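You operate a simulated robot arm through the tools that you are given. There is no shell and no other tool.

Carry out the task below with a simulated robot arm. There is one attempt and no reset: what you move stays moved.

JOB
Press the black rubber ring flush into housing 75 with the white plug.
Fine: set the depth dial to 13; let the lever back up; leave the plug on it, table in and guard shut; the other rings and housings, grey plug and bearings stay.

Only the result counts: the job must be done as asked and must still hold three seconds after the hand-in. Knocking over, shifting, dropping, spilling or breaking anything else fails it.

ROBOT AND FRAMES
A 7-joint arm with a three-finger gripper, fixed in place. Base frame: the origin is at the foot of the arm, x ahead of it, y to its left, z up. Lengths are in m, angles in rad, forces in N, time in s.
Its first joint turns from -2.897 to 2.897 rad. Payload 2.69 kg.
The tool frame sits at the grasp point between the pads (the TCP): z along the fingers, y along the line on which they close. The tips reach 0.03 m beyond it. Largest opening 0.128 m; the body of the gripper starts 0.117 m behind the TCP.
Orientation is that of the tool frame in the base frame, as a unit quaternion [w, x, y, z]. With the fingers straight down and closing along the base's y, the tool's x points along the base's -x, its y along +y and its z along -z.

CONTROLS
- The arm moves only by the tool move_arm. Its argument "rows" is a list of rows, each a list of 6 numbers: the shift along the base's x, y, z in cm, then the turn, a rotation vector about the base's x, y, z in rad. In form: [[x, y, z, ax, ay, az], ...]. A call has 1 to 20 rows; each row shifts and turns the commanded pose from where the row before left it. "hand" is the opening, from 0 (shut) to 1 (fully open), set as the call begins (left out, the last holds). A row lasts 0.2 s, in which the tool goes at most 0.05 m and 0.15 rad; a call with a longer step from one row to the next is refused whole, and so is a gripper value outside its range. A pose out of reach is approached as far as the arm can. The call stops where the force on the tool passes 90 N (or 10 N more than at its start, if that is more) or the arm is blocked; 0.2 s more then pass. The fingers move at their own pace and stop on an object; they squeeze with about 23 N. The grip force told is the motor's: it shows also when the fingers shut on nothing. Time passes only in rows, and 0.2 s behind the last, so rows that do not move let the fingers close. The reply holds the time, the measured pose of the TCP, the force on the tool along the base axes, the opening and the grip force, in the units named above and with some noise, with the torque about the TCP (base axes, N m) and any sound that the robot's microphone picked up.
- Cameras (640 x 400 px; columns grow to the right, rows downward): "scene" is fixed at [0.2182, -0.4976, 1.4127]; the picture's right is [0.94, -0.33, 0.00], its down [-0.06, -0.17, -0.98] and it looks along [0.33, 0.93, -0.18] (base axes); focal length 340 px, centre (320, 200). "wrist" rides on the gripper at [0.058, 0.054, -0.131] in the tool frame; the picture's right is [-0.68, 0.74, 0.00], its down [-0.62, -0.57, -0.55] and it looks along [-0.40, -0.37, 0.84] (tool axes); focal length 234 px, centre (320, 200).
- capture(camera): a new picture of that camera. It takes no simulated time.
- slide_trunk(by): slides the trunk up (or, below 0, down) by that many m; the arm rides with it, the base frame stays. It gives what a move gives, with no picture.
- point_at(camera, pixels): there is no depth. For up to 12 entries [column, row, z] of the newest picture of that camera ("zoom" is the newest enlarged one), the place [x, y] in the base frame at which the ray of that pixel passes the height z, good to about 0.002 m. It takes no simulated time.
- inspect(camera, box): a new picture of the part [left, top, right, bottom] of that camera's present view, enlarged. It takes no simulated time.
- finish_job(): hands the job in; it is judged then, once.

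Unless the task says otherwise, let go and move clear before handing in.

The tools are called after "Emit:" as name(argument=value, ...) on one line, values as JSON. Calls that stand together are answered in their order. move_arm: Moves the arm, as the interface text tells. Its arguments: {"type":"object","properties":{"rows":{"type":"array","items":{"type":"array","items":{"type":"number"}}},"hand":{"type":"number"}},"required":["rows"]} The other tools are called the same way: slide_trunk (by) slides the trunk up or down; capture (camera) takes a picture; point_at (camera, pixels) gives the place at which the rays of pixels pass given heights; inspect (camera, box) takes an enlarged picture of a part of a camera's view; finish_job () hands the job in.

At the start:

```text
clock: 0.0
tool_pos: [0.3867, 0.5821, 1.6133]
tcp_rot: [0.0, 0.001, 1.0, 0.0]
contact_force: [0.1, 0.0, -0.5]
moment: [0.02, 0.01, 0.05]
width: 0.1279
grip_force: 0.0
trunk travel left (down, up): [-0.275, 0.075]
```

scene: 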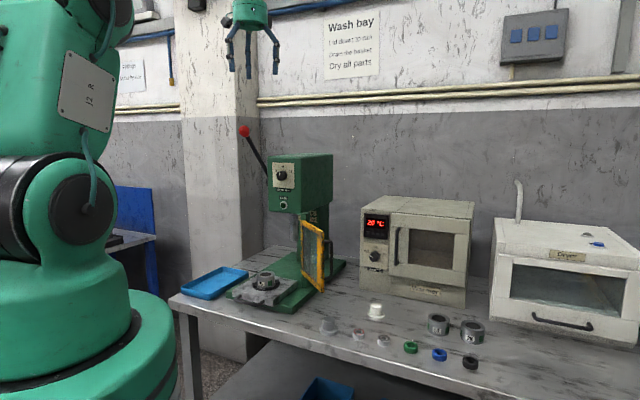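
wrist: 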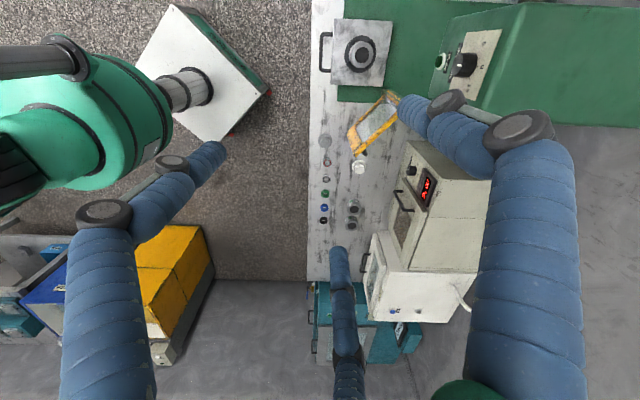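

The scene shows a green arbor press (around column 300, row 230) with an open yellow guard, a slid-out table with a housing on it, and small parts on the bench around (330-490, 300-370). I'll enlarge these areas first.

Emit:
inspect(camera="scene", box=[220, 120, 380, 320])

Emit:
inspect(camera="scene", box=[310, 290, 500, 380])

Emit:
inspect(camera="scene", box=[160, 230, 360, 340])

Emit:
inspect(camera="wrist", box=[300, 10, 520, 240])

```text
2.00 times, centred on (300, 220) of scene
```

zoom: 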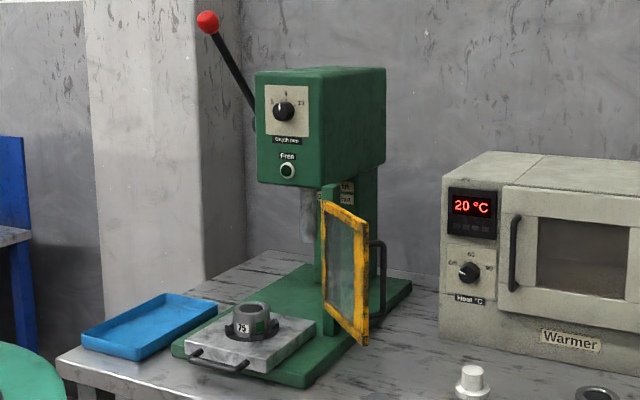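

```text
3.37 times, centred on (405, 335) of scene
```

zoom: 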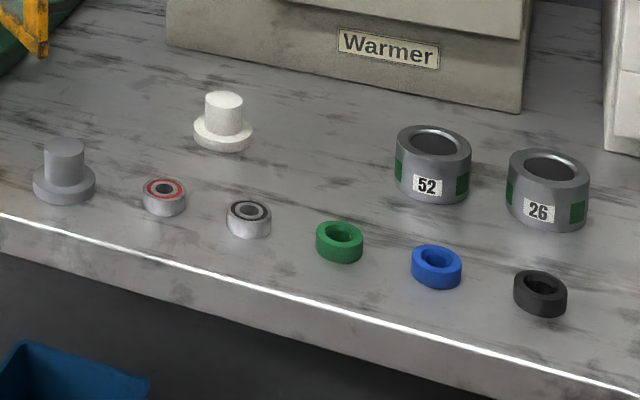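

```text
3.20 times, centred on (260, 285) of scene
```

zoom: 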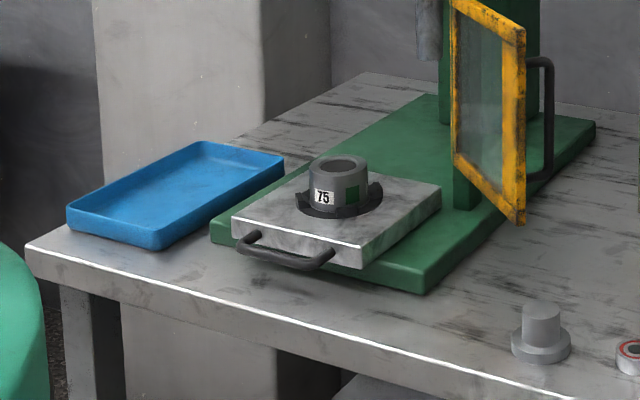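

```text
1.74 times, centred on (410, 125) of wrist
```

zoom: 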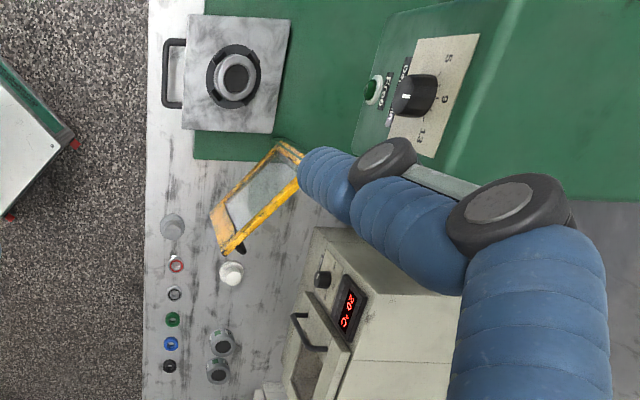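

Housing 75 already sits in the nest of the pulled-out press table; the dial has marks like 5/9/13 and there's a "Free" button below. I'll zoom in further on the dial, labels and ram.

Emit:
inspect(camera="scene", box=[265, 150, 335, 215])

Emit:
inspect(camera="scene", box=[290, 195, 350, 295])

Emit:
inspect(camera="scene", box=[310, 5, 390, 85])

Emit:
inspect(camera="wrist", box=[430, 20, 520, 120])

Emit:
inspect(camera="wrist", box=[300, 120, 400, 240])

Emit:
capture(camera="scene")

```text
6.15 times, centred on (300, 182) of scene
```

zoom: 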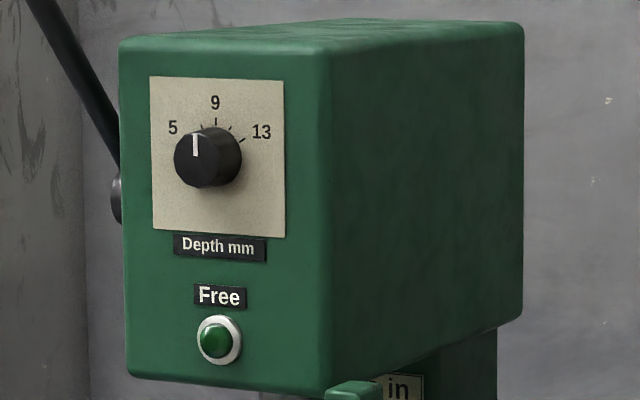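

```text
4.00 times, centred on (320, 245) of scene
```

zoom: 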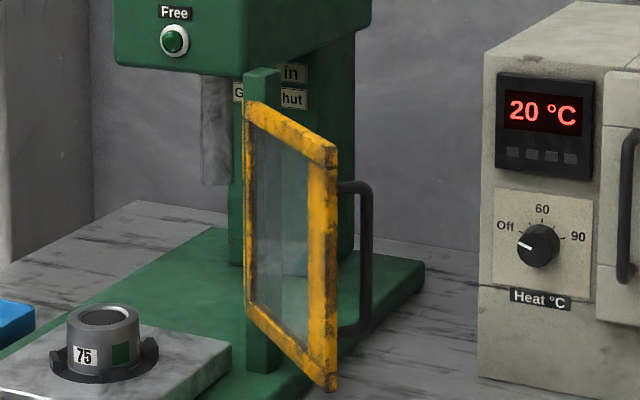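

```text
5.00 times, centred on (350, 45) of scene
```

zoom: 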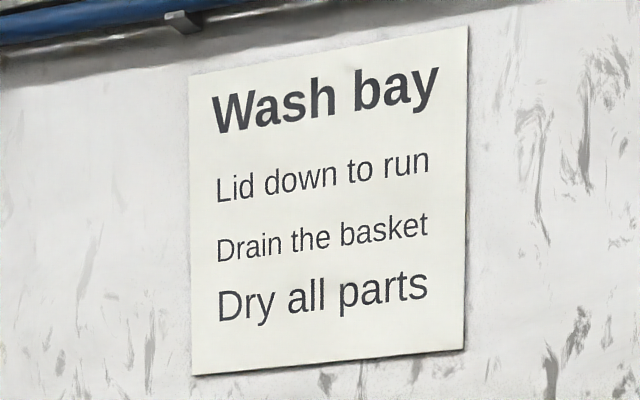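

```text
4.00 times, centred on (475, 70) of wrist
```

zoom: 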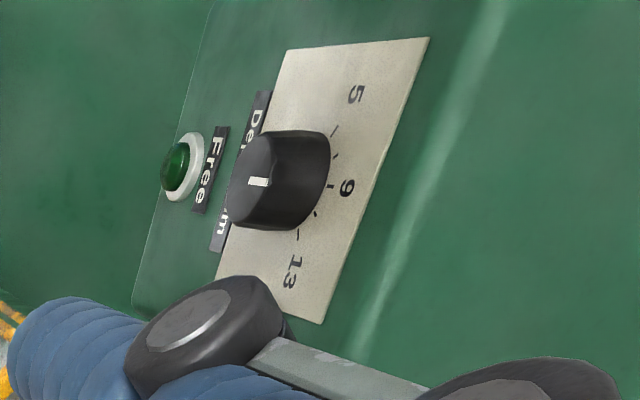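

```text
3.33 times, centred on (350, 180) of wrist
```

zoom: 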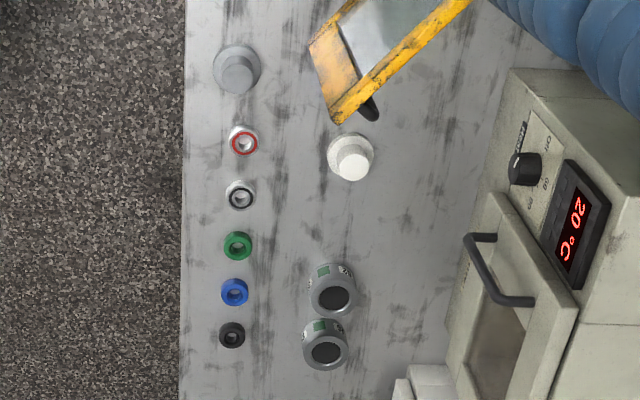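

```text
taken
```

scene: 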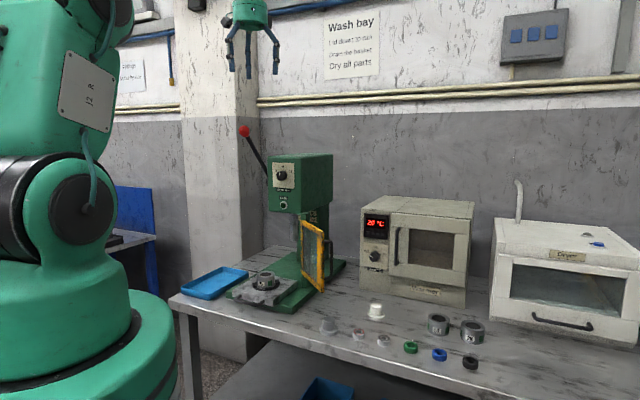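

I want to see what my own gripper looks like (around column 250, row 40 in the scene), since three blue prongs show in the wrist view.

Emit:
inspect(camera="scene", box=[200, 0, 300, 100])

Emit:
capture(camera="wrist")

Emit:
point_at(camera="scene", pixels=[[376, 318, 0.8], [376, 318, 0.9], [470, 362, 0.8], [470, 362, 0.9], [470, 362, 1.0]])

Emit:
point_at(camera="wrist", pixels=[[324, 221, 0.8], [324, 221, 0.9], [324, 221, 1.0], [358, 165, 0.8], [358, 165, 0.9]])

```text
4.00 times, centred on (250, 50) of scene
```

zoom: 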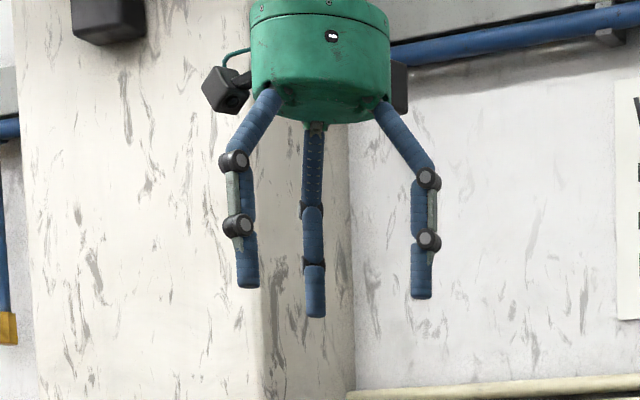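

```text
taken
```

wrist: 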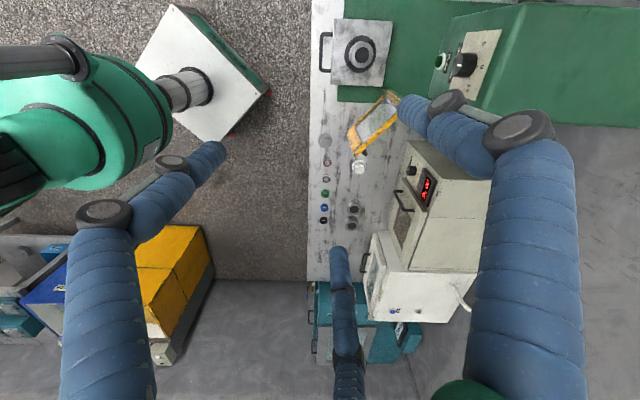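

```text
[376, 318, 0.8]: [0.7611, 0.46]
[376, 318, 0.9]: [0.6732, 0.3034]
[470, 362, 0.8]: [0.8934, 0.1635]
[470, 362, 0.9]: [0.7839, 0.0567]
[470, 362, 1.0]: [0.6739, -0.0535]
```

```text
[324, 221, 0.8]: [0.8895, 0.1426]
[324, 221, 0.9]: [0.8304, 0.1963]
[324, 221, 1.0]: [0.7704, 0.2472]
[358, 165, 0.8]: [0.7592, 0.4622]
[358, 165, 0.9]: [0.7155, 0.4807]
```

The gripper shows three prongs, so I'll test how they close later. First I'll map the bench, the press and the parts with rays from both cameras.

Emit:
point_at(camera="scene", pixels=[[169, 297, 0.8], [267, 246, 0.8], [411, 400, 0.8], [330, 334, 0.8], [438, 334, 0.8], [472, 342, 0.8], [411, 352, 0.8], [440, 361, 0.8], [470, 368, 0.8], [359, 340, 0.8], [384, 346, 0.8], [376, 319, 0.8]])

Emit:
point_at(camera="wrist", pixels=[[314, 0, 0.8], [307, 278, 0.8], [325, 142, 0.8], [326, 163, 0.8], [326, 180, 0.8], [324, 194, 0.8], [323, 208, 0.8], [323, 221, 0.8], [353, 208, 0.8], [351, 223, 0.8], [358, 167, 0.8], [337, 100, 0.8]])

Emit:
inspect(camera="scene", box=[160, 240, 280, 315])

Emit:
inspect(camera="wrist", box=[305, 0, 435, 80])

```text
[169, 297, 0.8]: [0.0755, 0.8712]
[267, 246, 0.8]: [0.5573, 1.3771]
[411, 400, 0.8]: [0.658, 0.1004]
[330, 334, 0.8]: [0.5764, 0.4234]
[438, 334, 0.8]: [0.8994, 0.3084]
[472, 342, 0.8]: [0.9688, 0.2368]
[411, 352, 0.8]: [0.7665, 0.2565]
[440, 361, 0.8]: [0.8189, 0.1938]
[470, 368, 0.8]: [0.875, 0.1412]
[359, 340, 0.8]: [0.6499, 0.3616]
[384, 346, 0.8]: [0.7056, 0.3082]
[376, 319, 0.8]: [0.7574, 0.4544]
```

```text
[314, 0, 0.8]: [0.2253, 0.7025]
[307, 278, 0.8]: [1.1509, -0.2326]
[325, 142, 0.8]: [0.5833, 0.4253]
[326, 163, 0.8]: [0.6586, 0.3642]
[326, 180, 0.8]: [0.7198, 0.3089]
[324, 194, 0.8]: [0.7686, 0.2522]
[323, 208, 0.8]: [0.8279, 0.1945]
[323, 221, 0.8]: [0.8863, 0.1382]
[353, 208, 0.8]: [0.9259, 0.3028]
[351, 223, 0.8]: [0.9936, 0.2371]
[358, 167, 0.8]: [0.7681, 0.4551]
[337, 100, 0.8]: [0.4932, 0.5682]
```

```text
5.33 times, centred on (220, 278) of scene
```

zoom: 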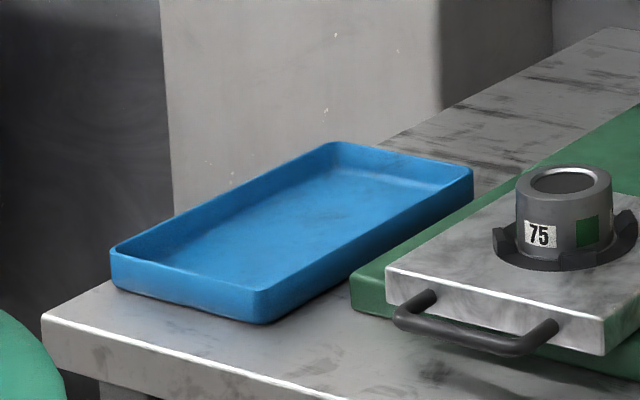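

```text
4.92 times, centred on (370, 40) of wrist
```

zoom: 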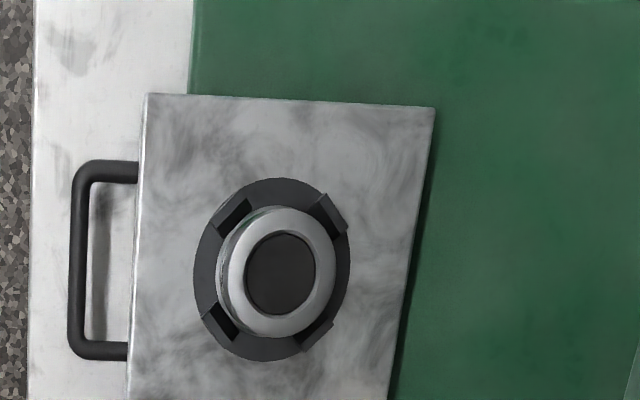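

The bench front edge runs along about (0.70,-0.715) roughly 0.66 m from the base, so bench and press are turned 45°. Now I'll shut the hand in free air to see how the prongs really close.

Emit:
move_arm(rows=[[0, 0, 0, 0, 0, 0], [0, 0, 0, 0, 0, 0], [0, 0, 0, 0, 0, 0]], hand=0.3)

Emit:
capture(camera="wrist")

Emit:
inspect(camera="scene", box=[200, 0, 300, 100])

```text
clock: 0.8
tool_pos: [0.3859, 0.5817, 1.6122]
tcp_rot: [0.0, 0.0, 1.0, 0.0]
contact_force: [0.5, -1.0, -0.5]
moment: [0.03, -0.04, 0.0]
width: 0.0385
grip_force: 0.0
trunk travel left (down, up): [-0.275, 0.075]
```

```text
taken
```

wrist: 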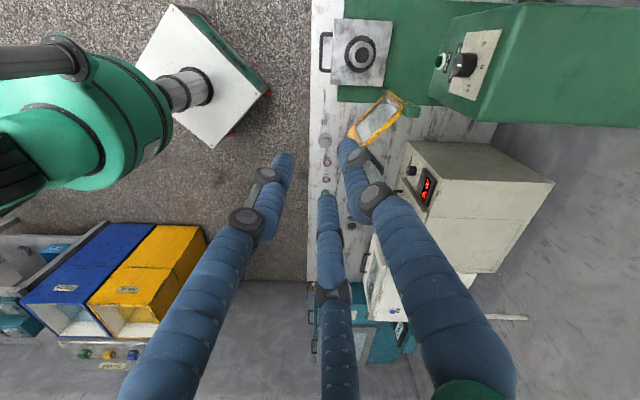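

```text
4.00 times, centred on (250, 50) of scene
```

zoom: 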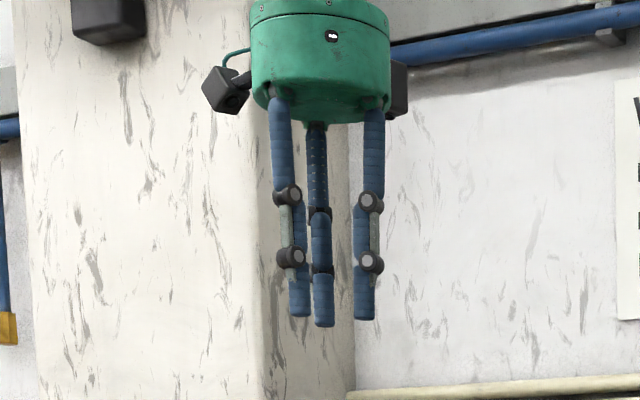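

The hand really closes as a three-prong chuck centred on the TCP (tips now at about (285,155), (345,142), (327,195)), so I'll plan grasps that suit it. Next I triangulate the knob, lamp, housing, guard handle and lever from both views.

Emit:
inspect(camera="wrist", box=[320, 0, 540, 150])

Emit:
point_at(camera="scene", pixels=[[266, 274.3, 0.85], [266, 274.3, 0.95], [281, 176, 1.1], [281, 176, 1.3], [283.5, 205.5, 1.1], [283.5, 205.5, 1.3], [243.5, 131, 1.3], [243.5, 131, 1.5]])

Emit:
point_at(camera="wrist", pixels=[[361.7, 54.2, 0.85], [361.7, 54.2, 0.95], [458, 66, 1.1], [458, 66, 1.3], [440, 61, 1.1], [440, 61, 1.3]])

```text
2.67 times, centred on (430, 75) of wrist
```

zoom: 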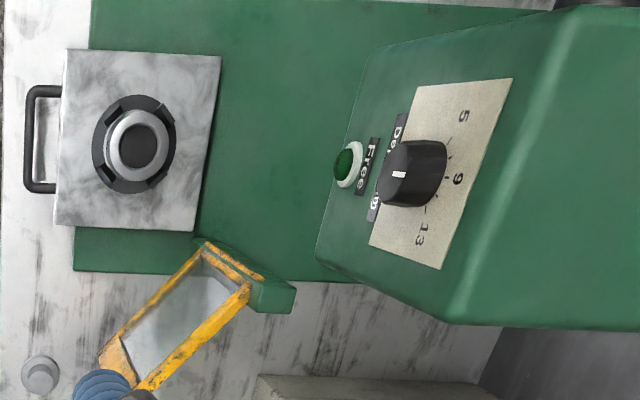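

```text
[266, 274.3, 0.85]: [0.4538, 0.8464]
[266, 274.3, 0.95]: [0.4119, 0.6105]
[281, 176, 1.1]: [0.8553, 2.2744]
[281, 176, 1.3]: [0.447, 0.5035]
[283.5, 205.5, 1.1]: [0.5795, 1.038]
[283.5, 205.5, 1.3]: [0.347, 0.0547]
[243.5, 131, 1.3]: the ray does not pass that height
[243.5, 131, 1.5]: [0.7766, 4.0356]
```

```text
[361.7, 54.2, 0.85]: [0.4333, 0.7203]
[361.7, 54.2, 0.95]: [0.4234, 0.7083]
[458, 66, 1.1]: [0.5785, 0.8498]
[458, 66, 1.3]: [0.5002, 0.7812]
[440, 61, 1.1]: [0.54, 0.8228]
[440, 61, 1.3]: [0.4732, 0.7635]
```

Triangulation gives housing 75's top at about (0.429, 0.713, 0.906), the knob face at (0.513, 0.792, 1.268) and the Free lamp at (0.525, 0.809, 1.147). I'll now travel above the black ring (about (0.886, 0.142)) to look at it closely.

Emit:
move_arm(rows=[[2.5, -2.2, -2, 0, 0, 0], [2.5, -2.2, -2, 0, 0, 0], [2.5, -2.2, -2, 0, 0, 0], [2.5, -2.2, -2, 0, 0, 0], [2.5, -2.2, -2, 0, 0, 0], [2.5, -2.2, -2, 0, 0, 0], [2.5, -2.2, -2, 0, 0, 0], [2.5, -2.2, -2, 0, 0, 0], [2.5, -2.2, -2, 0, 0, 0], [2.5, -2.2, -2, 0, 0, 0], [2.5, -2.2, -2, 0, 0, 0], [2.5, -2.2, -2, 0, 0, 0], [2.5, -2.2, -2, 0, 0, 0], [2.5, -2.2, -2, 0, 0, 0], [2.5, -2.2, -2, 0, 0, 0], [2.5, -2.2, -2, 0, 0, 0], [2.5, -2.2, -2, 0, 0, 0], [2.5, -2.2, -2, 0, 0, 0], [2.5, -2.2, -2, 0, 0, 0], [2.5, -2.2, -2, 0, 0, 0]], hand=0.55)

Emit:
capture(camera="wrist")

Emit:
capture(camera="scene")

```text
clock: 5.0
tool_pos: [0.8879, 0.1395, 1.2114]
tcp_rot: [0.0, 0.001, 1.0, 0.0]
contact_force: [0.0, -0.7, -0.3]
moment: [-0.01, 0.02, -0.03]
width: 0.0705
grip_force: 0.2
trunk travel left (down, up): [-0.275, 0.075]
```

```text
taken
```

wrist: 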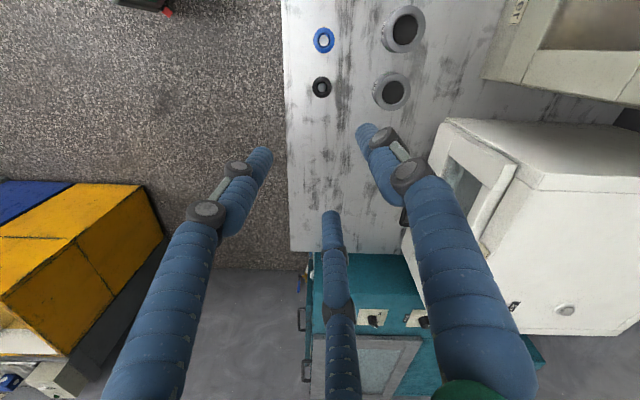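

```text
taken
```

scene: 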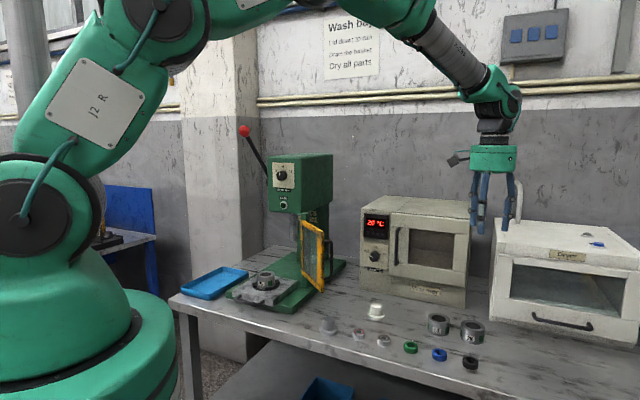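

The ring is at wrist pixel (321,87) and the dryer's corner at about (443,120); I'll get their positions before descending.

Emit:
inspect(camera="wrist", box=[290, 10, 450, 130])

Emit:
point_at(camera="wrist", pixels=[[321, 87, 0.8], [321, 87, 0.82], [323, 40, 0.8], [443, 120, 0.95], [443, 120, 1.05], [400, 243, 0.8], [392, 92, 0.86], [283, 0, 0.8], [288, 250, 0.8]])

Emit:
point_at(camera="scene", pixels=[[497, 218, 1.05], [491, 316, 0.8], [497, 218, 0.95], [470, 362, 0.82], [470, 360, 0.82]])

```text
3.33 times, centred on (370, 70) of wrist
```

zoom: 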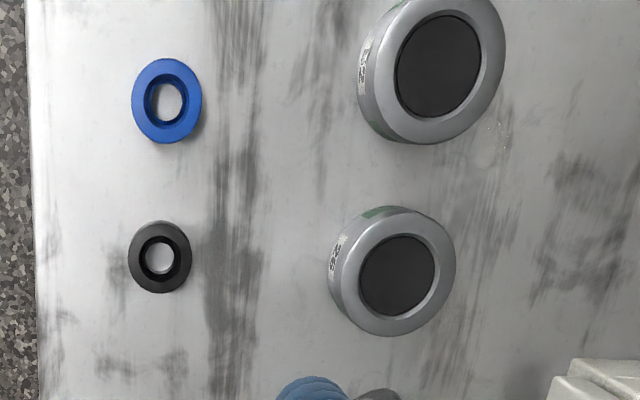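

```text
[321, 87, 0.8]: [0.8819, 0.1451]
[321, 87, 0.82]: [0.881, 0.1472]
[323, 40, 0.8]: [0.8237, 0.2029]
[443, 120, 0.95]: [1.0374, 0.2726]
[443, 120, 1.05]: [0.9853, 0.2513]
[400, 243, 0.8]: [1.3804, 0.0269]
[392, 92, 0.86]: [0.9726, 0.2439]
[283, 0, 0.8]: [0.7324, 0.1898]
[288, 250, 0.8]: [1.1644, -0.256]
```

```text
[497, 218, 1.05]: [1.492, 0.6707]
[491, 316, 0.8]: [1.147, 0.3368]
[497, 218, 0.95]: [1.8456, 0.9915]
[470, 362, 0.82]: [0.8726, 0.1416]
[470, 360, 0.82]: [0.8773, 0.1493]
```

The ring centre is near (0.881, 0.147) and the dryer front is about 0.3 m further back, so straight descent is clear. I descend to z≈0.95 for a close look.

Emit:
move_arm(rows=[[-0.1, 0.1, -3.5, 0, 0, 0], [-0.1, 0.1, -3.5, 0, 0, 0], [-0.1, 0.1, -3.5, 0, 0, 0], [-0.1, 0.1, -3.5, 0, 0, 0], [-0.1, 0.1, -3.5, 0, 0, 0], [-0.1, 0.1, -3.5, 0, 0, 0], [-0.1, 0.1, -3, 0, 0, 0], [0, 0, -2, 0, 0, 0]])

Emit:
capture(camera="wrist")

Emit:
capture(camera="scene")

```text
clock: 6.8
tool_pos: [0.8794, 0.1471, 0.9507]
tcp_rot: [0.001, 0.0, 1.0, 0.0]
contact_force: [0.0, -0.5, 0.3]
moment: [0.01, 0.03, -0.02]
width: 0.0703
grip_force: 0.1
trunk travel left (down, up): [-0.275, 0.075]
```

```text
taken
```

wrist: 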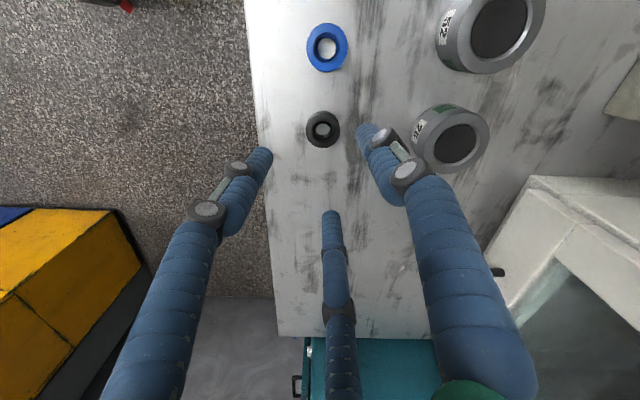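

```text
taken
```

scene: 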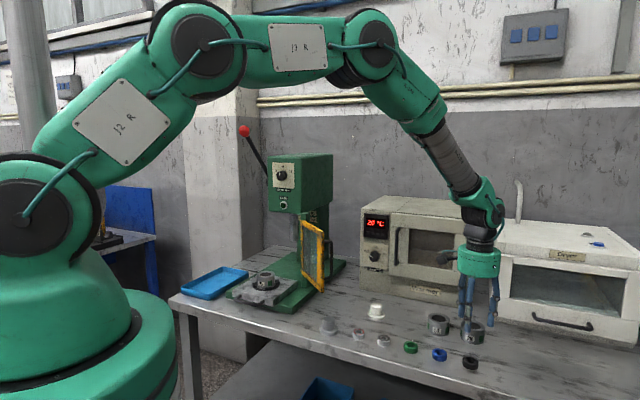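

The ring now shows at wrist pixel (323,128); I'll enlarge it and compute the exact centre and height.

Emit:
inspect(camera="wrist", box=[280, 90, 376, 150])

Emit:
point_at(camera="zoom", pixels=[[320, 200, 0.8], [320, 200, 0.82]])

Emit:
inspect(camera="scene", box=[438, 335, 502, 375])

```text
6.67 times, centred on (328, 120) of wrist
```

zoom: 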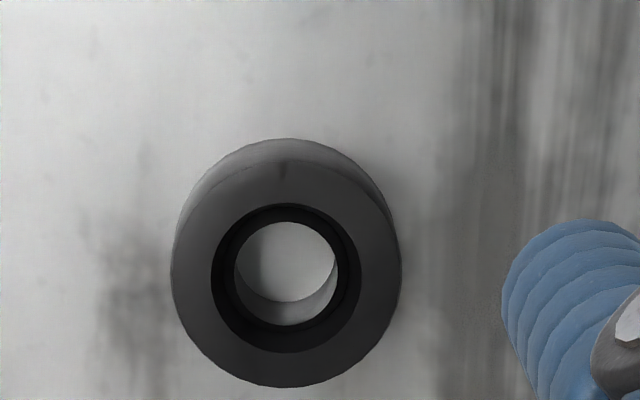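

```text
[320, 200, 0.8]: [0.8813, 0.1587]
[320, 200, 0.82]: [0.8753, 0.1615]
```

```text
10.00 times, centred on (470, 355) of scene
```

zoom: 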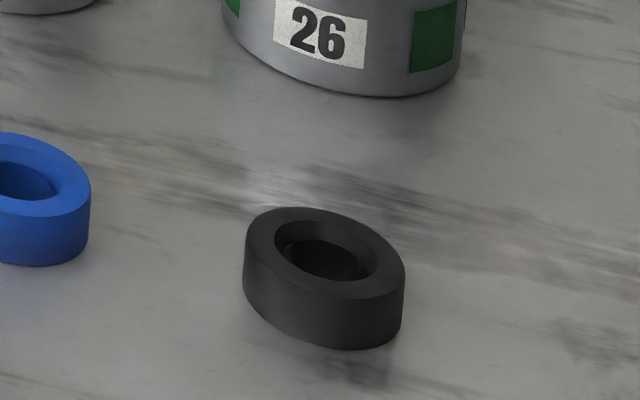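

Top face centre reads wrist (322.9,130.9) and scene-zoom (325,253); I'll intersect those rays.

Emit:
point_at(camera="zoom", pixels=[[325, 253, 0.8], [325, 253, 0.82], [322, 318, 0.79], [322, 318, 0.8], [322, 318, 0.81], [405, 275, 0.815], [245, 232, 0.815], [325, 297, 0.815], [318, 208, 0.815]])

Emit:
point_at(camera="wrist", pixels=[[322.9, 130.9, 0.8], [322.9, 130.9, 0.82], [305.8, 130.9, 0.815], [340, 130.9, 0.815], [322.9, 114, 0.815], [322.9, 148.2, 0.815]])

```text
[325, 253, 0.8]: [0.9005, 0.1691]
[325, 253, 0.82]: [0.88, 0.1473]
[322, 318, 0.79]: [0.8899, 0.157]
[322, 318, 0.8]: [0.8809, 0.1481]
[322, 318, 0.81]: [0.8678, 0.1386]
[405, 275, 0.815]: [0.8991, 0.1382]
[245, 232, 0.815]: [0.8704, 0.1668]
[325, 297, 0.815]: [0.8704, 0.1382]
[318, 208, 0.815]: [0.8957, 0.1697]
```

```text
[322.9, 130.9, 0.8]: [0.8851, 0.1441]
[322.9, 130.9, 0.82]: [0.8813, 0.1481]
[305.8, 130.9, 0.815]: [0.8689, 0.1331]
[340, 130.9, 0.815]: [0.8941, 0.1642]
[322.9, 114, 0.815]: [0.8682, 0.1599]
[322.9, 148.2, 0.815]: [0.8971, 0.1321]
```

Ring centre is (0.881, 0.148), top at about z 0.818, OD about 0.040. I descend to z 0.87 (tips still above the ring) and check the alignment.

Emit:
move_arm(rows=[[0.16, 0.1, -2.7, 0, 0, 0], [0, 0, -2.7, 0, 0, 0], [0, 0, -2.7, 0, 0, 0], [0, 0, 0, 0, 0, 0]])

Emit:
capture(camera="wrist")

Emit:
inspect(camera="scene", box=[420, 270, 540, 375])

```text
clock: 7.8
tool_pos: [0.8815, 0.1479, 0.8707]
tcp_rot: [0.0, 0.0, 1.0, 0.0]
contact_force: [-0.8, 0.0, 1.0]
moment: [0.01, 0.04, -0.04]
width: 0.0702
grip_force: 0.1
trunk travel left (down, up): [-0.275, 0.075]
```

```text
taken
```

wrist: 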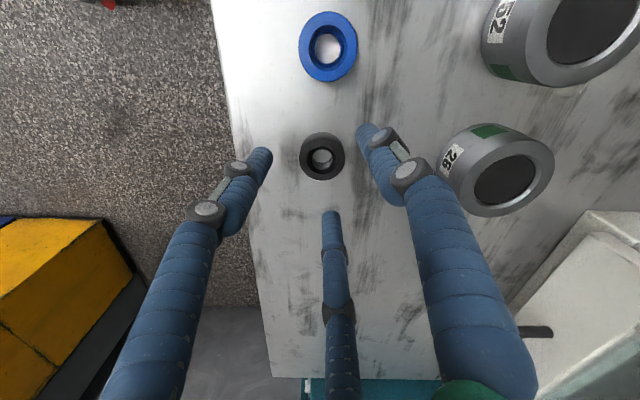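

```text
3.81 times, centred on (480, 322) of scene
```

zoom: 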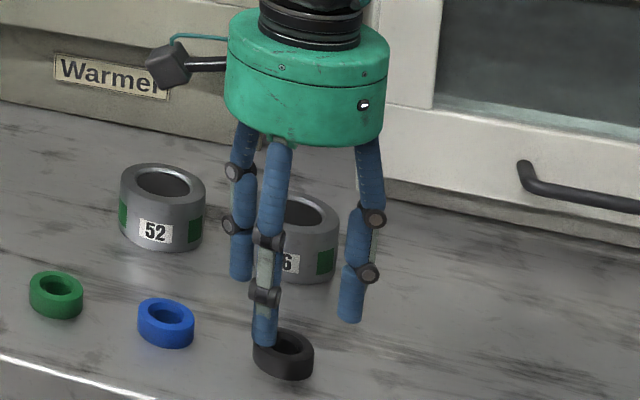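

I'll verify the ring centre from this closer view before going down.

Emit:
inspect(camera="wrist", box=[280, 115, 376, 175])

Emit:
point_at(camera="wrist", pixels=[[322, 157, 0.818], [299, 157, 0.818], [345.5, 157, 0.818], [322, 180, 0.818], [322, 134, 0.818]])

```text
6.67 times, centred on (328, 145) of wrist
```

zoom: 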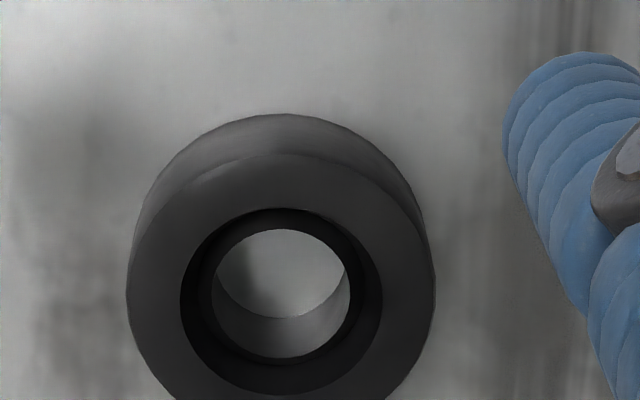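

```text
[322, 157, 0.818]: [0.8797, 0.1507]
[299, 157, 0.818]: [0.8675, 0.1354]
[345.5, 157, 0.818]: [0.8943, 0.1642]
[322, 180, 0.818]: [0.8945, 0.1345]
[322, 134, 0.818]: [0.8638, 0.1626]
```

The ring's centre resolves to about (0.882, 0.148), right under the TCP at (0.8815, 0.1479). I go down to z≈0.836 and then close.

Emit:
move_arm(rows=[[0, 0, -1.5, 0, 0, 0], [0, 0, -1.2, 0, 0, 0], [0, 0, -0.8, 0, 0, 0], [0, 0, 0, 0, 0, 0]])

Emit:
capture(camera="wrist")

Emit:
inspect(camera="scene", box=[420, 290, 540, 375])

```text
clock: 8.8
tool_pos: [0.881, 0.1492, 0.836]
tcp_rot: [0.0, 0.0, 1.0, 0.0]
contact_force: [-0.2, -0.1, -0.3]
moment: [-0.01, 0.0, -0.01]
width: 0.0705
grip_force: 0.2
trunk travel left (down, up): [-0.275, 0.075]
```

```text
taken
```

wrist: 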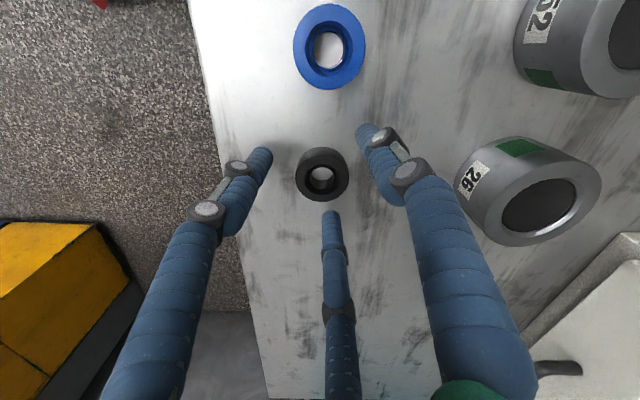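

```text
4.71 times, centred on (480, 332) of scene
```

zoom: 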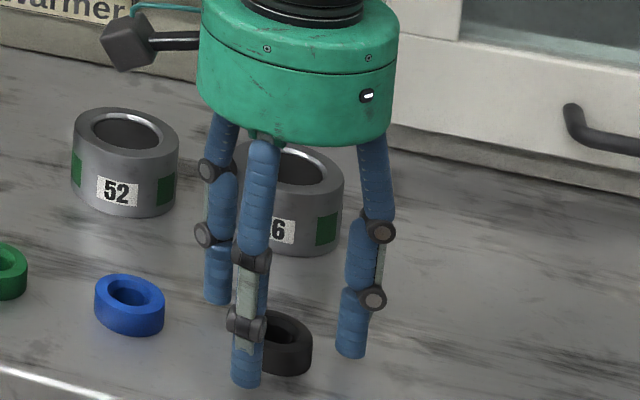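

No contact yet and the ring sits between all three prongs. I close the hand on it.

Emit:
move_arm(rows=[[0, 0, 0, 0, 0, 0], [0, 0, 0, 0, 0, 0], [0, 0, 0, 0, 0, 0], [0, 0, 0, 0, 0, 0]], hand=0.0)

Emit:
capture(camera="wrist")

Emit:
inspect(camera="scene", box=[420, 290, 540, 375])

```text
clock: 9.8
tool_pos: [0.8817, 0.1491, 0.8368]
tcp_rot: [0.0, 0.0, 1.0, -0.001]
contact_force: [0.8, 0.0, 2.8]
moment: [-0.03, -0.04, 0.01]
width: 0.0383
grip_force: 23.1
trunk travel left (down, up): [-0.275, 0.075]
```

```text
taken
```

wrist: 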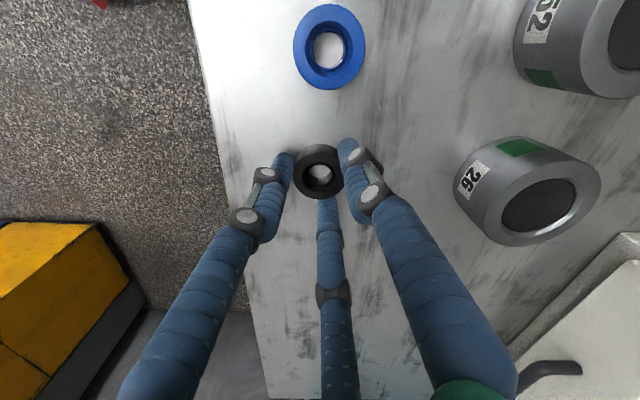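

```text
4.71 times, centred on (480, 332) of scene
```

zoom: 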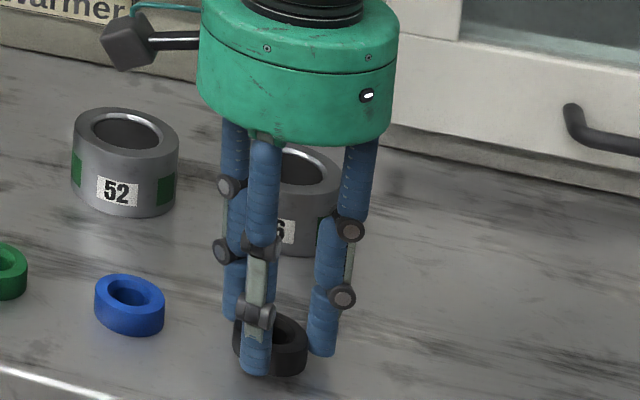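

Gripped: opening 0.0383 m at 23 N and all three prongs touch the ring. I lift it straight up and check that it's held.

Emit:
move_arm(rows=[[0, 0, 0.5, 0, 0, 0], [0, 0, 1, 0, 0, 0], [0, 0, 2, 0, 0, 0], [0, 0, 3, 0, 0, 0], [0, 0, 4, 0, 0, 0], [0, 0, 4, 0, 0, 0], [0, 0, 4, 0, 0, 0], [0, 0, 4, 0, 0, 0], [0, 0, 2, 0, 0, 0]])

Emit:
capture(camera="wrist")

Emit:
capture(camera="scene")

```text
clock: 11.8
tool_pos: [0.8802, 0.149, 1.0817]
tcp_rot: [-0.001, 0.0, 1.0, 0.0]
contact_force: [-0.1, 0.1, 0.0]
moment: [0.0, -0.03, -0.03]
width: 0.0384
grip_force: 22.8
trunk travel left (down, up): [-0.275, 0.075]
```

```text
taken
```

wrist: 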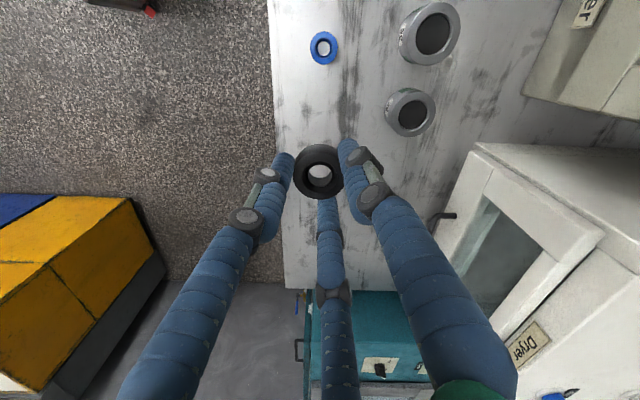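

```text
taken
```

scene: 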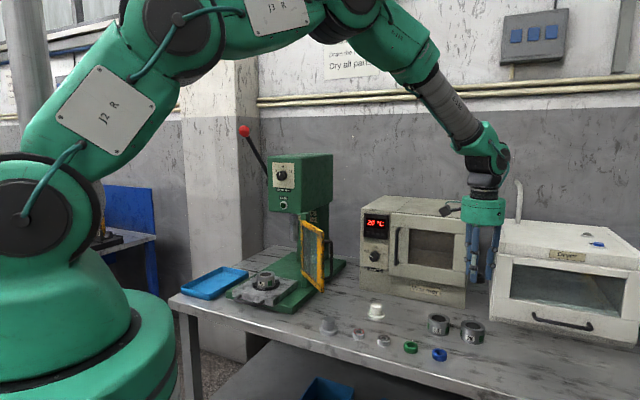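

The ring is held (opening 0.0384, 23 N). I raise it to z≈1.25 and carry it toward the press, stopping in front of housing 75 and yawing so the camera ends up on the robot side, clear of the lever.

Emit:
move_arm(rows=[[0, 0, 4.2, 0, 0, 0], [0, 0, 4.2, 0, 0, 0], [0, 0, 4.2, 0, 0, 0], [0, 0, 4.2, 0, 0, 0], [-3.2, 3.15, 0, 0, 0, 0.098], [-3.2, 3.15, 0, 0, 0, 0.098], [-3.2, 3.15, 0, 0, 0, 0.098], [-3.2, 3.15, 0, 0, 0, 0.098], [-3.2, 3.15, 0, 0, 0, 0.098], [-3.2, 3.15, 0, 0, 0, 0.098], [-3.2, 3.15, 0, 0, 0, 0.098], [-3.2, 3.15, 0, 0, 0, 0.098], [-3.2, 3.15, 0, 0, 0, 0.098], [-3.2, 3.15, 0, 0, 0, 0.098], [-3.2, 3.15, 0, 0, 0, 0.098], [-3.2, 3.15, 0, 0, 0, 0.098], [-3.2, 3.15, 0, 0, 0, 0.098], [-3.2, 3.15, 0, 0, 0, 0.098], [-3.2, 3.15, 0, 0, 0, 0.098], [-3.2, 3.15, 0, 0, 0, 0.101]])

Emit:
capture(camera="wrist")

Emit:
capture(camera="scene")

```text
clock: 16.0
tool_pos: [0.3676, 0.6534, 1.2486]
tcp_rot: [0.0, -0.707, 0.708, 0.0]
contact_force: [0.7, -0.2, -0.2]
moment: [-0.01, 0.01, 0.01]
width: 0.0382
grip_force: 22.6
trunk travel left (down, up): [-0.275, 0.075]
```

```text
taken
```

wrist: 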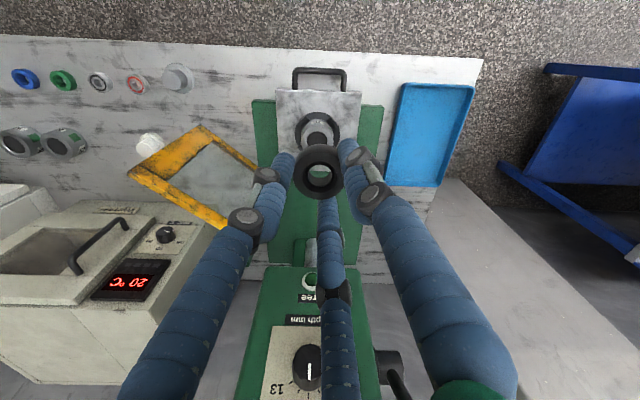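

```text
taken
```

scene: 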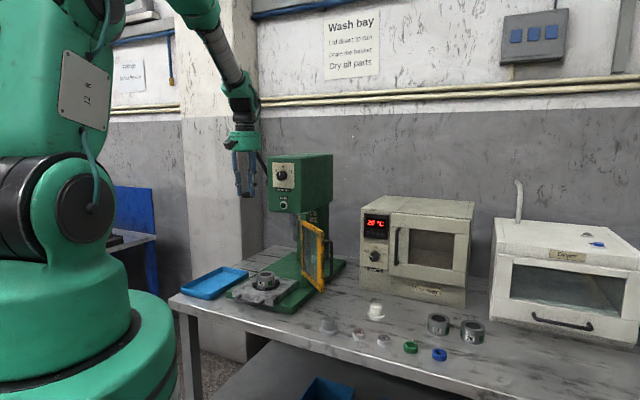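

Good view: the ring at (319,172) with housing 75 behind it at (317,130), guard open to the left (130-230, 125-225), knob at (307,370). I enlarge the housing, the guard and the knob.

Emit:
inspect(camera="wrist", box=[250, 60, 410, 160])

Emit:
inspect(camera="wrist", box=[240, 300, 400, 400])

Emit:
inspect(camera="wrist", box=[110, 110, 290, 250])

Emit:
point_at(camera="wrist", pixels=[[317, 131, 0.9], [317, 131, 0.91], [207, 127, 1.1], [207, 127, 1.13], [130, 175, 1.13], [130, 175, 0.87]])

```text
4.00 times, centred on (330, 110) of wrist
```

zoom: 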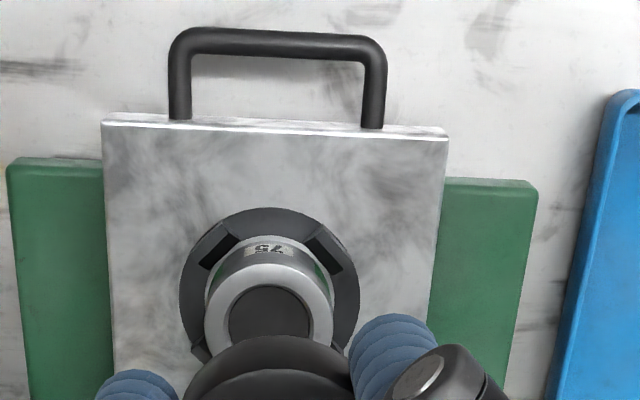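

```text
4.00 times, centred on (320, 350) of wrist
```

zoom: 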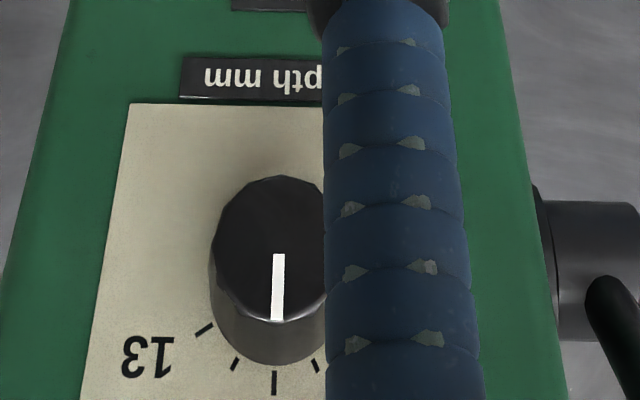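

```text
2.86 times, centred on (200, 180) of wrist
```

zoom: 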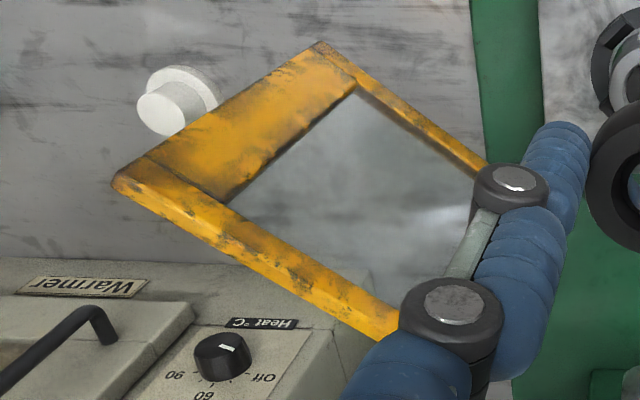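

```text
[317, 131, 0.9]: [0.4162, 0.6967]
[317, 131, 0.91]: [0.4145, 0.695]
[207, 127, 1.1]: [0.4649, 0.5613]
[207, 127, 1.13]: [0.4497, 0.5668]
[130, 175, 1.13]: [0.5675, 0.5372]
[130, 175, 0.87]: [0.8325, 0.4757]
```

The knob's pointer appears to sit at 9 with 13 about 60° clockwise; the guard's free edge stands near (0.6, 0.52) with z 0.86-1.10, clear of my path. I move directly above the housing to measure it precisely.

Emit:
move_arm(rows=[[2, 2, 0, 0, 0, 0], [2, 2, -1, 0, 0, 0], [1.1, 1, -2, 0, 0, 0], [0.6, 0.6, -2, 0, 0, 0], [0, 0, 0, 0, 0, 0]])

Emit:
capture(camera="wrist")

Emit:
capture(camera="scene")

Emit:
inspect(camera="wrist", box=[256, 60, 384, 140])

```text
clock: 17.2
tool_pos: [0.4249, 0.7097, 1.1978]
tcp_rot: [0.0, -0.707, 0.707, 0.001]
contact_force: [-0.8, 1.1, -0.8]
moment: [0.0, 0.02, -0.03]
width: 0.0381
grip_force: 23.1
trunk travel left (down, up): [-0.275, 0.075]
```

```text
taken
```

wrist: 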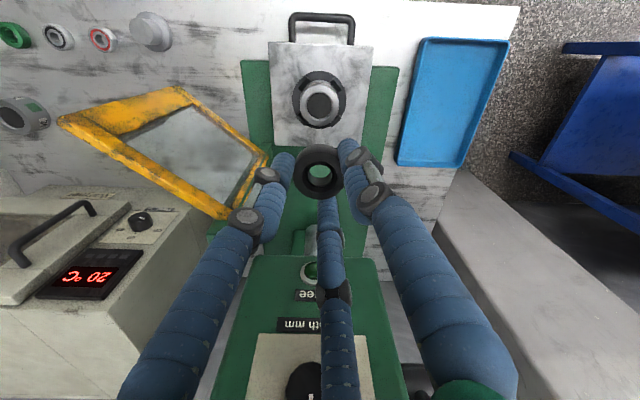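

```text
taken
```

scene: 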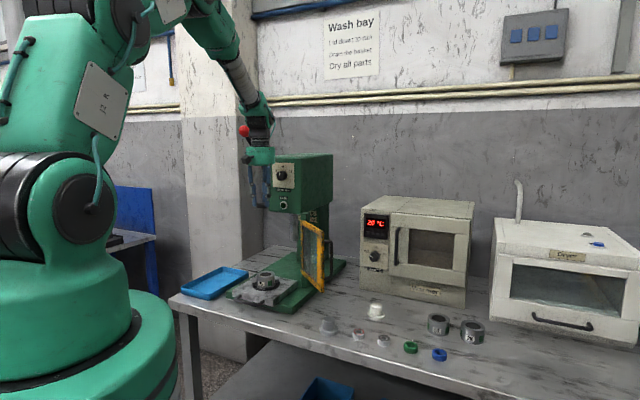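

```text
5.00 times, centred on (320, 100) of wrist
```

zoom: 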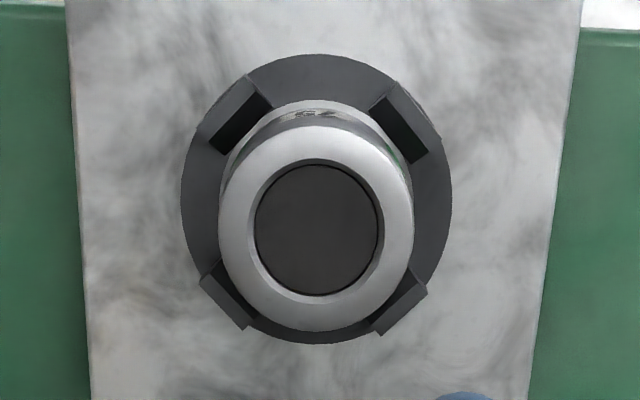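

Housing top ring: centre at zoom (316,229), outer span 218-413, bore 254-378. I compute its position and size and check where the lever ball is relative to my wrist.

Emit:
point_at(camera="zoom", pixels=[[316, 229, 0.9], [316, 229, 0.91], [218, 229, 0.906], [413, 229, 0.906], [254, 229, 0.906], [378, 229, 0.906], [316, 125, 0.906], [316, 332, 0.906], [316, 163, 0.906], [316, 296, 0.906]])

Emit:
inspect(camera="scene", box=[220, 90, 300, 150])

Emit:
inspect(camera="scene", box=[226, 262, 306, 312])

```text
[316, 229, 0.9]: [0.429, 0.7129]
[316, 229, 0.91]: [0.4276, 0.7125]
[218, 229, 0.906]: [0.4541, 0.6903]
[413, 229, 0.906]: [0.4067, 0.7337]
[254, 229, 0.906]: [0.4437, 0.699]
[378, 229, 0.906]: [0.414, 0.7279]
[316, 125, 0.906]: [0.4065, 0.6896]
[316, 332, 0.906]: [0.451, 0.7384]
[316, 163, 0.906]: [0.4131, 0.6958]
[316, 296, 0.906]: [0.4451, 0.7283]
```

```text
6.67 times, centred on (260, 120) of scene
```

zoom: 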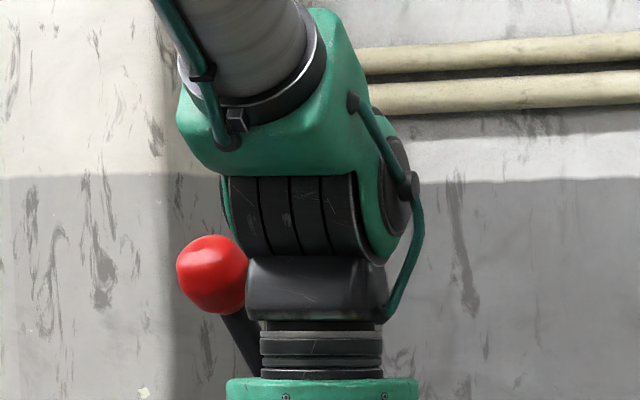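

```text
8.00 times, centred on (266, 287) of scene
```

zoom: 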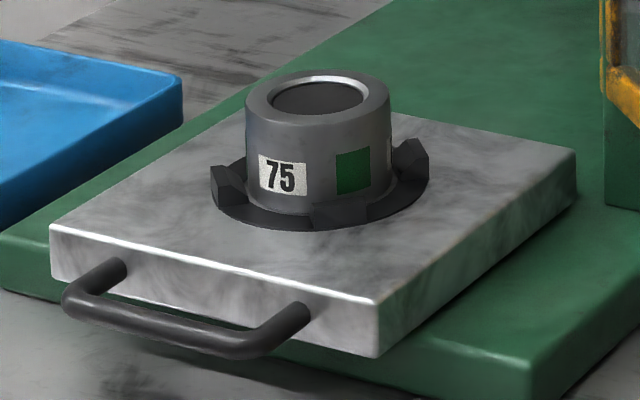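

Housing centre is (0.4285, 0.713); my TCP reads (0.4249, 0.7097), so I shift +3.5 mm in both axes and descend to about z 0.98, then look.

Emit:
move_arm(rows=[[0.36, 0.33, -3, 0, 0, 0], [0, 0, -4, 0, 0, 0], [0, 0, -4, 0, 0, 0], [0, 0, -4, 0, 0, 0], [0, 0, -4, 0, 0, 0], [0, 0, -2.6, 0, 0, 0], [0, 0, 0, 0, 0, 0]])

Emit:
capture(camera="wrist")

Emit:
inspect(camera="wrist", box=[256, 100, 384, 200])

Emit:
inspect(camera="scene", box=[216, 220, 320, 310])

```text
clock: 18.8
tool_pos: [0.4282, 0.7133, 0.982]
tcp_rot: [-0.001, -0.706, 0.708, 0.0]
contact_force: [-0.4, 0.7, 0.0]
moment: [0.01, 0.03, 0.0]
width: 0.0383
grip_force: 23.3
trunk travel left (down, up): [-0.275, 0.075]
```

```text
taken
```

wrist: 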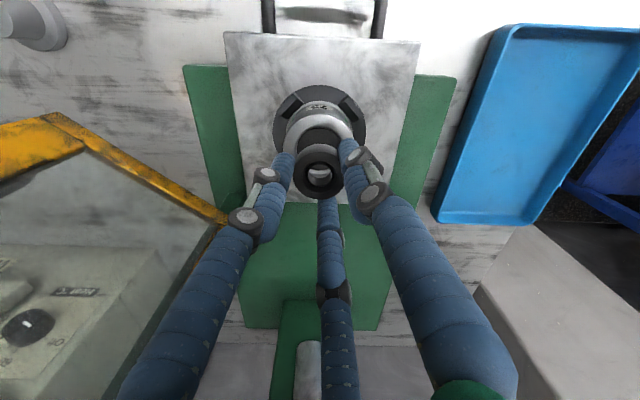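

```text
4.00 times, centred on (320, 150) of wrist
```

zoom: 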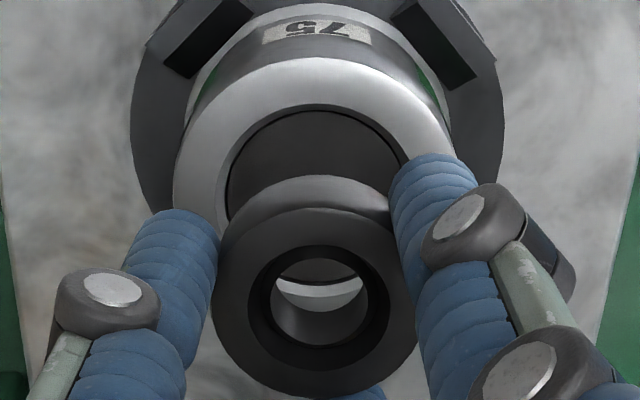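

```text
4.44 times, centred on (268, 265) of scene
```

zoom: 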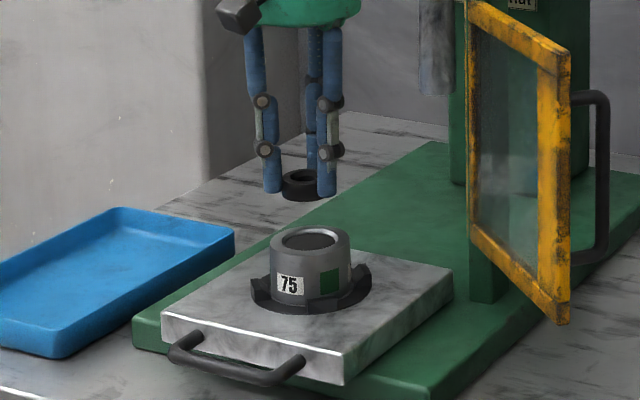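

In the scene zoom the ring at (303,185) appears slightly left of the housing at (311,240); I enlarge further to quantify.

Emit:
inspect(camera="scene", box=[246, 250, 294, 280])

Emit:
point_at(camera="wrist", pixels=[[320, 175, 0.96], [287, 142, 0.906], [319, 129, 0.906], [351, 140, 0.906]])

```text
13.33 times, centred on (270, 265) of scene
```

zoom: 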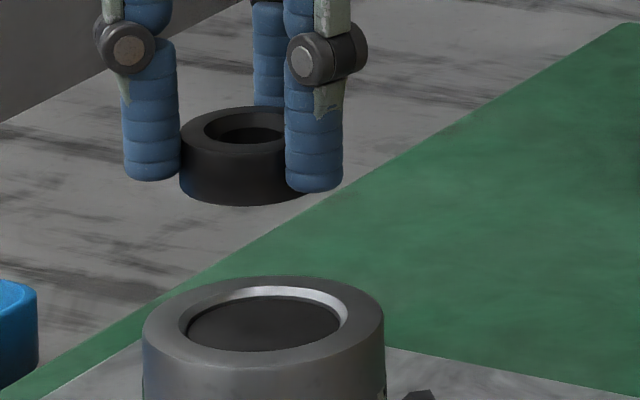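

```text
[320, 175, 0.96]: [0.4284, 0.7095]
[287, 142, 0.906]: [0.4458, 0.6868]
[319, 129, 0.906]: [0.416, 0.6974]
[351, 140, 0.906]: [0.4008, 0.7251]
```

I'll triangulate ring and housing with both cameras' rays at several heights.

Emit:
point_at(camera="scene", pixels=[[264.75, 260, 0.955], [264.75, 260, 0.965], [265.76, 274, 0.9], [265.76, 274, 0.91]])

Emit:
point_at(camera="wrist", pixels=[[318.9, 175.5, 0.955], [318.9, 175.5, 0.965]])

```text
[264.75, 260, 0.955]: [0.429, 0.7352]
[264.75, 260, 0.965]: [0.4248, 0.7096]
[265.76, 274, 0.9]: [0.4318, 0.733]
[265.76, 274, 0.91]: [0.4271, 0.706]
```

```text
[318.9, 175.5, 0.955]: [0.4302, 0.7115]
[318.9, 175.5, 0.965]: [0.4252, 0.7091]
```

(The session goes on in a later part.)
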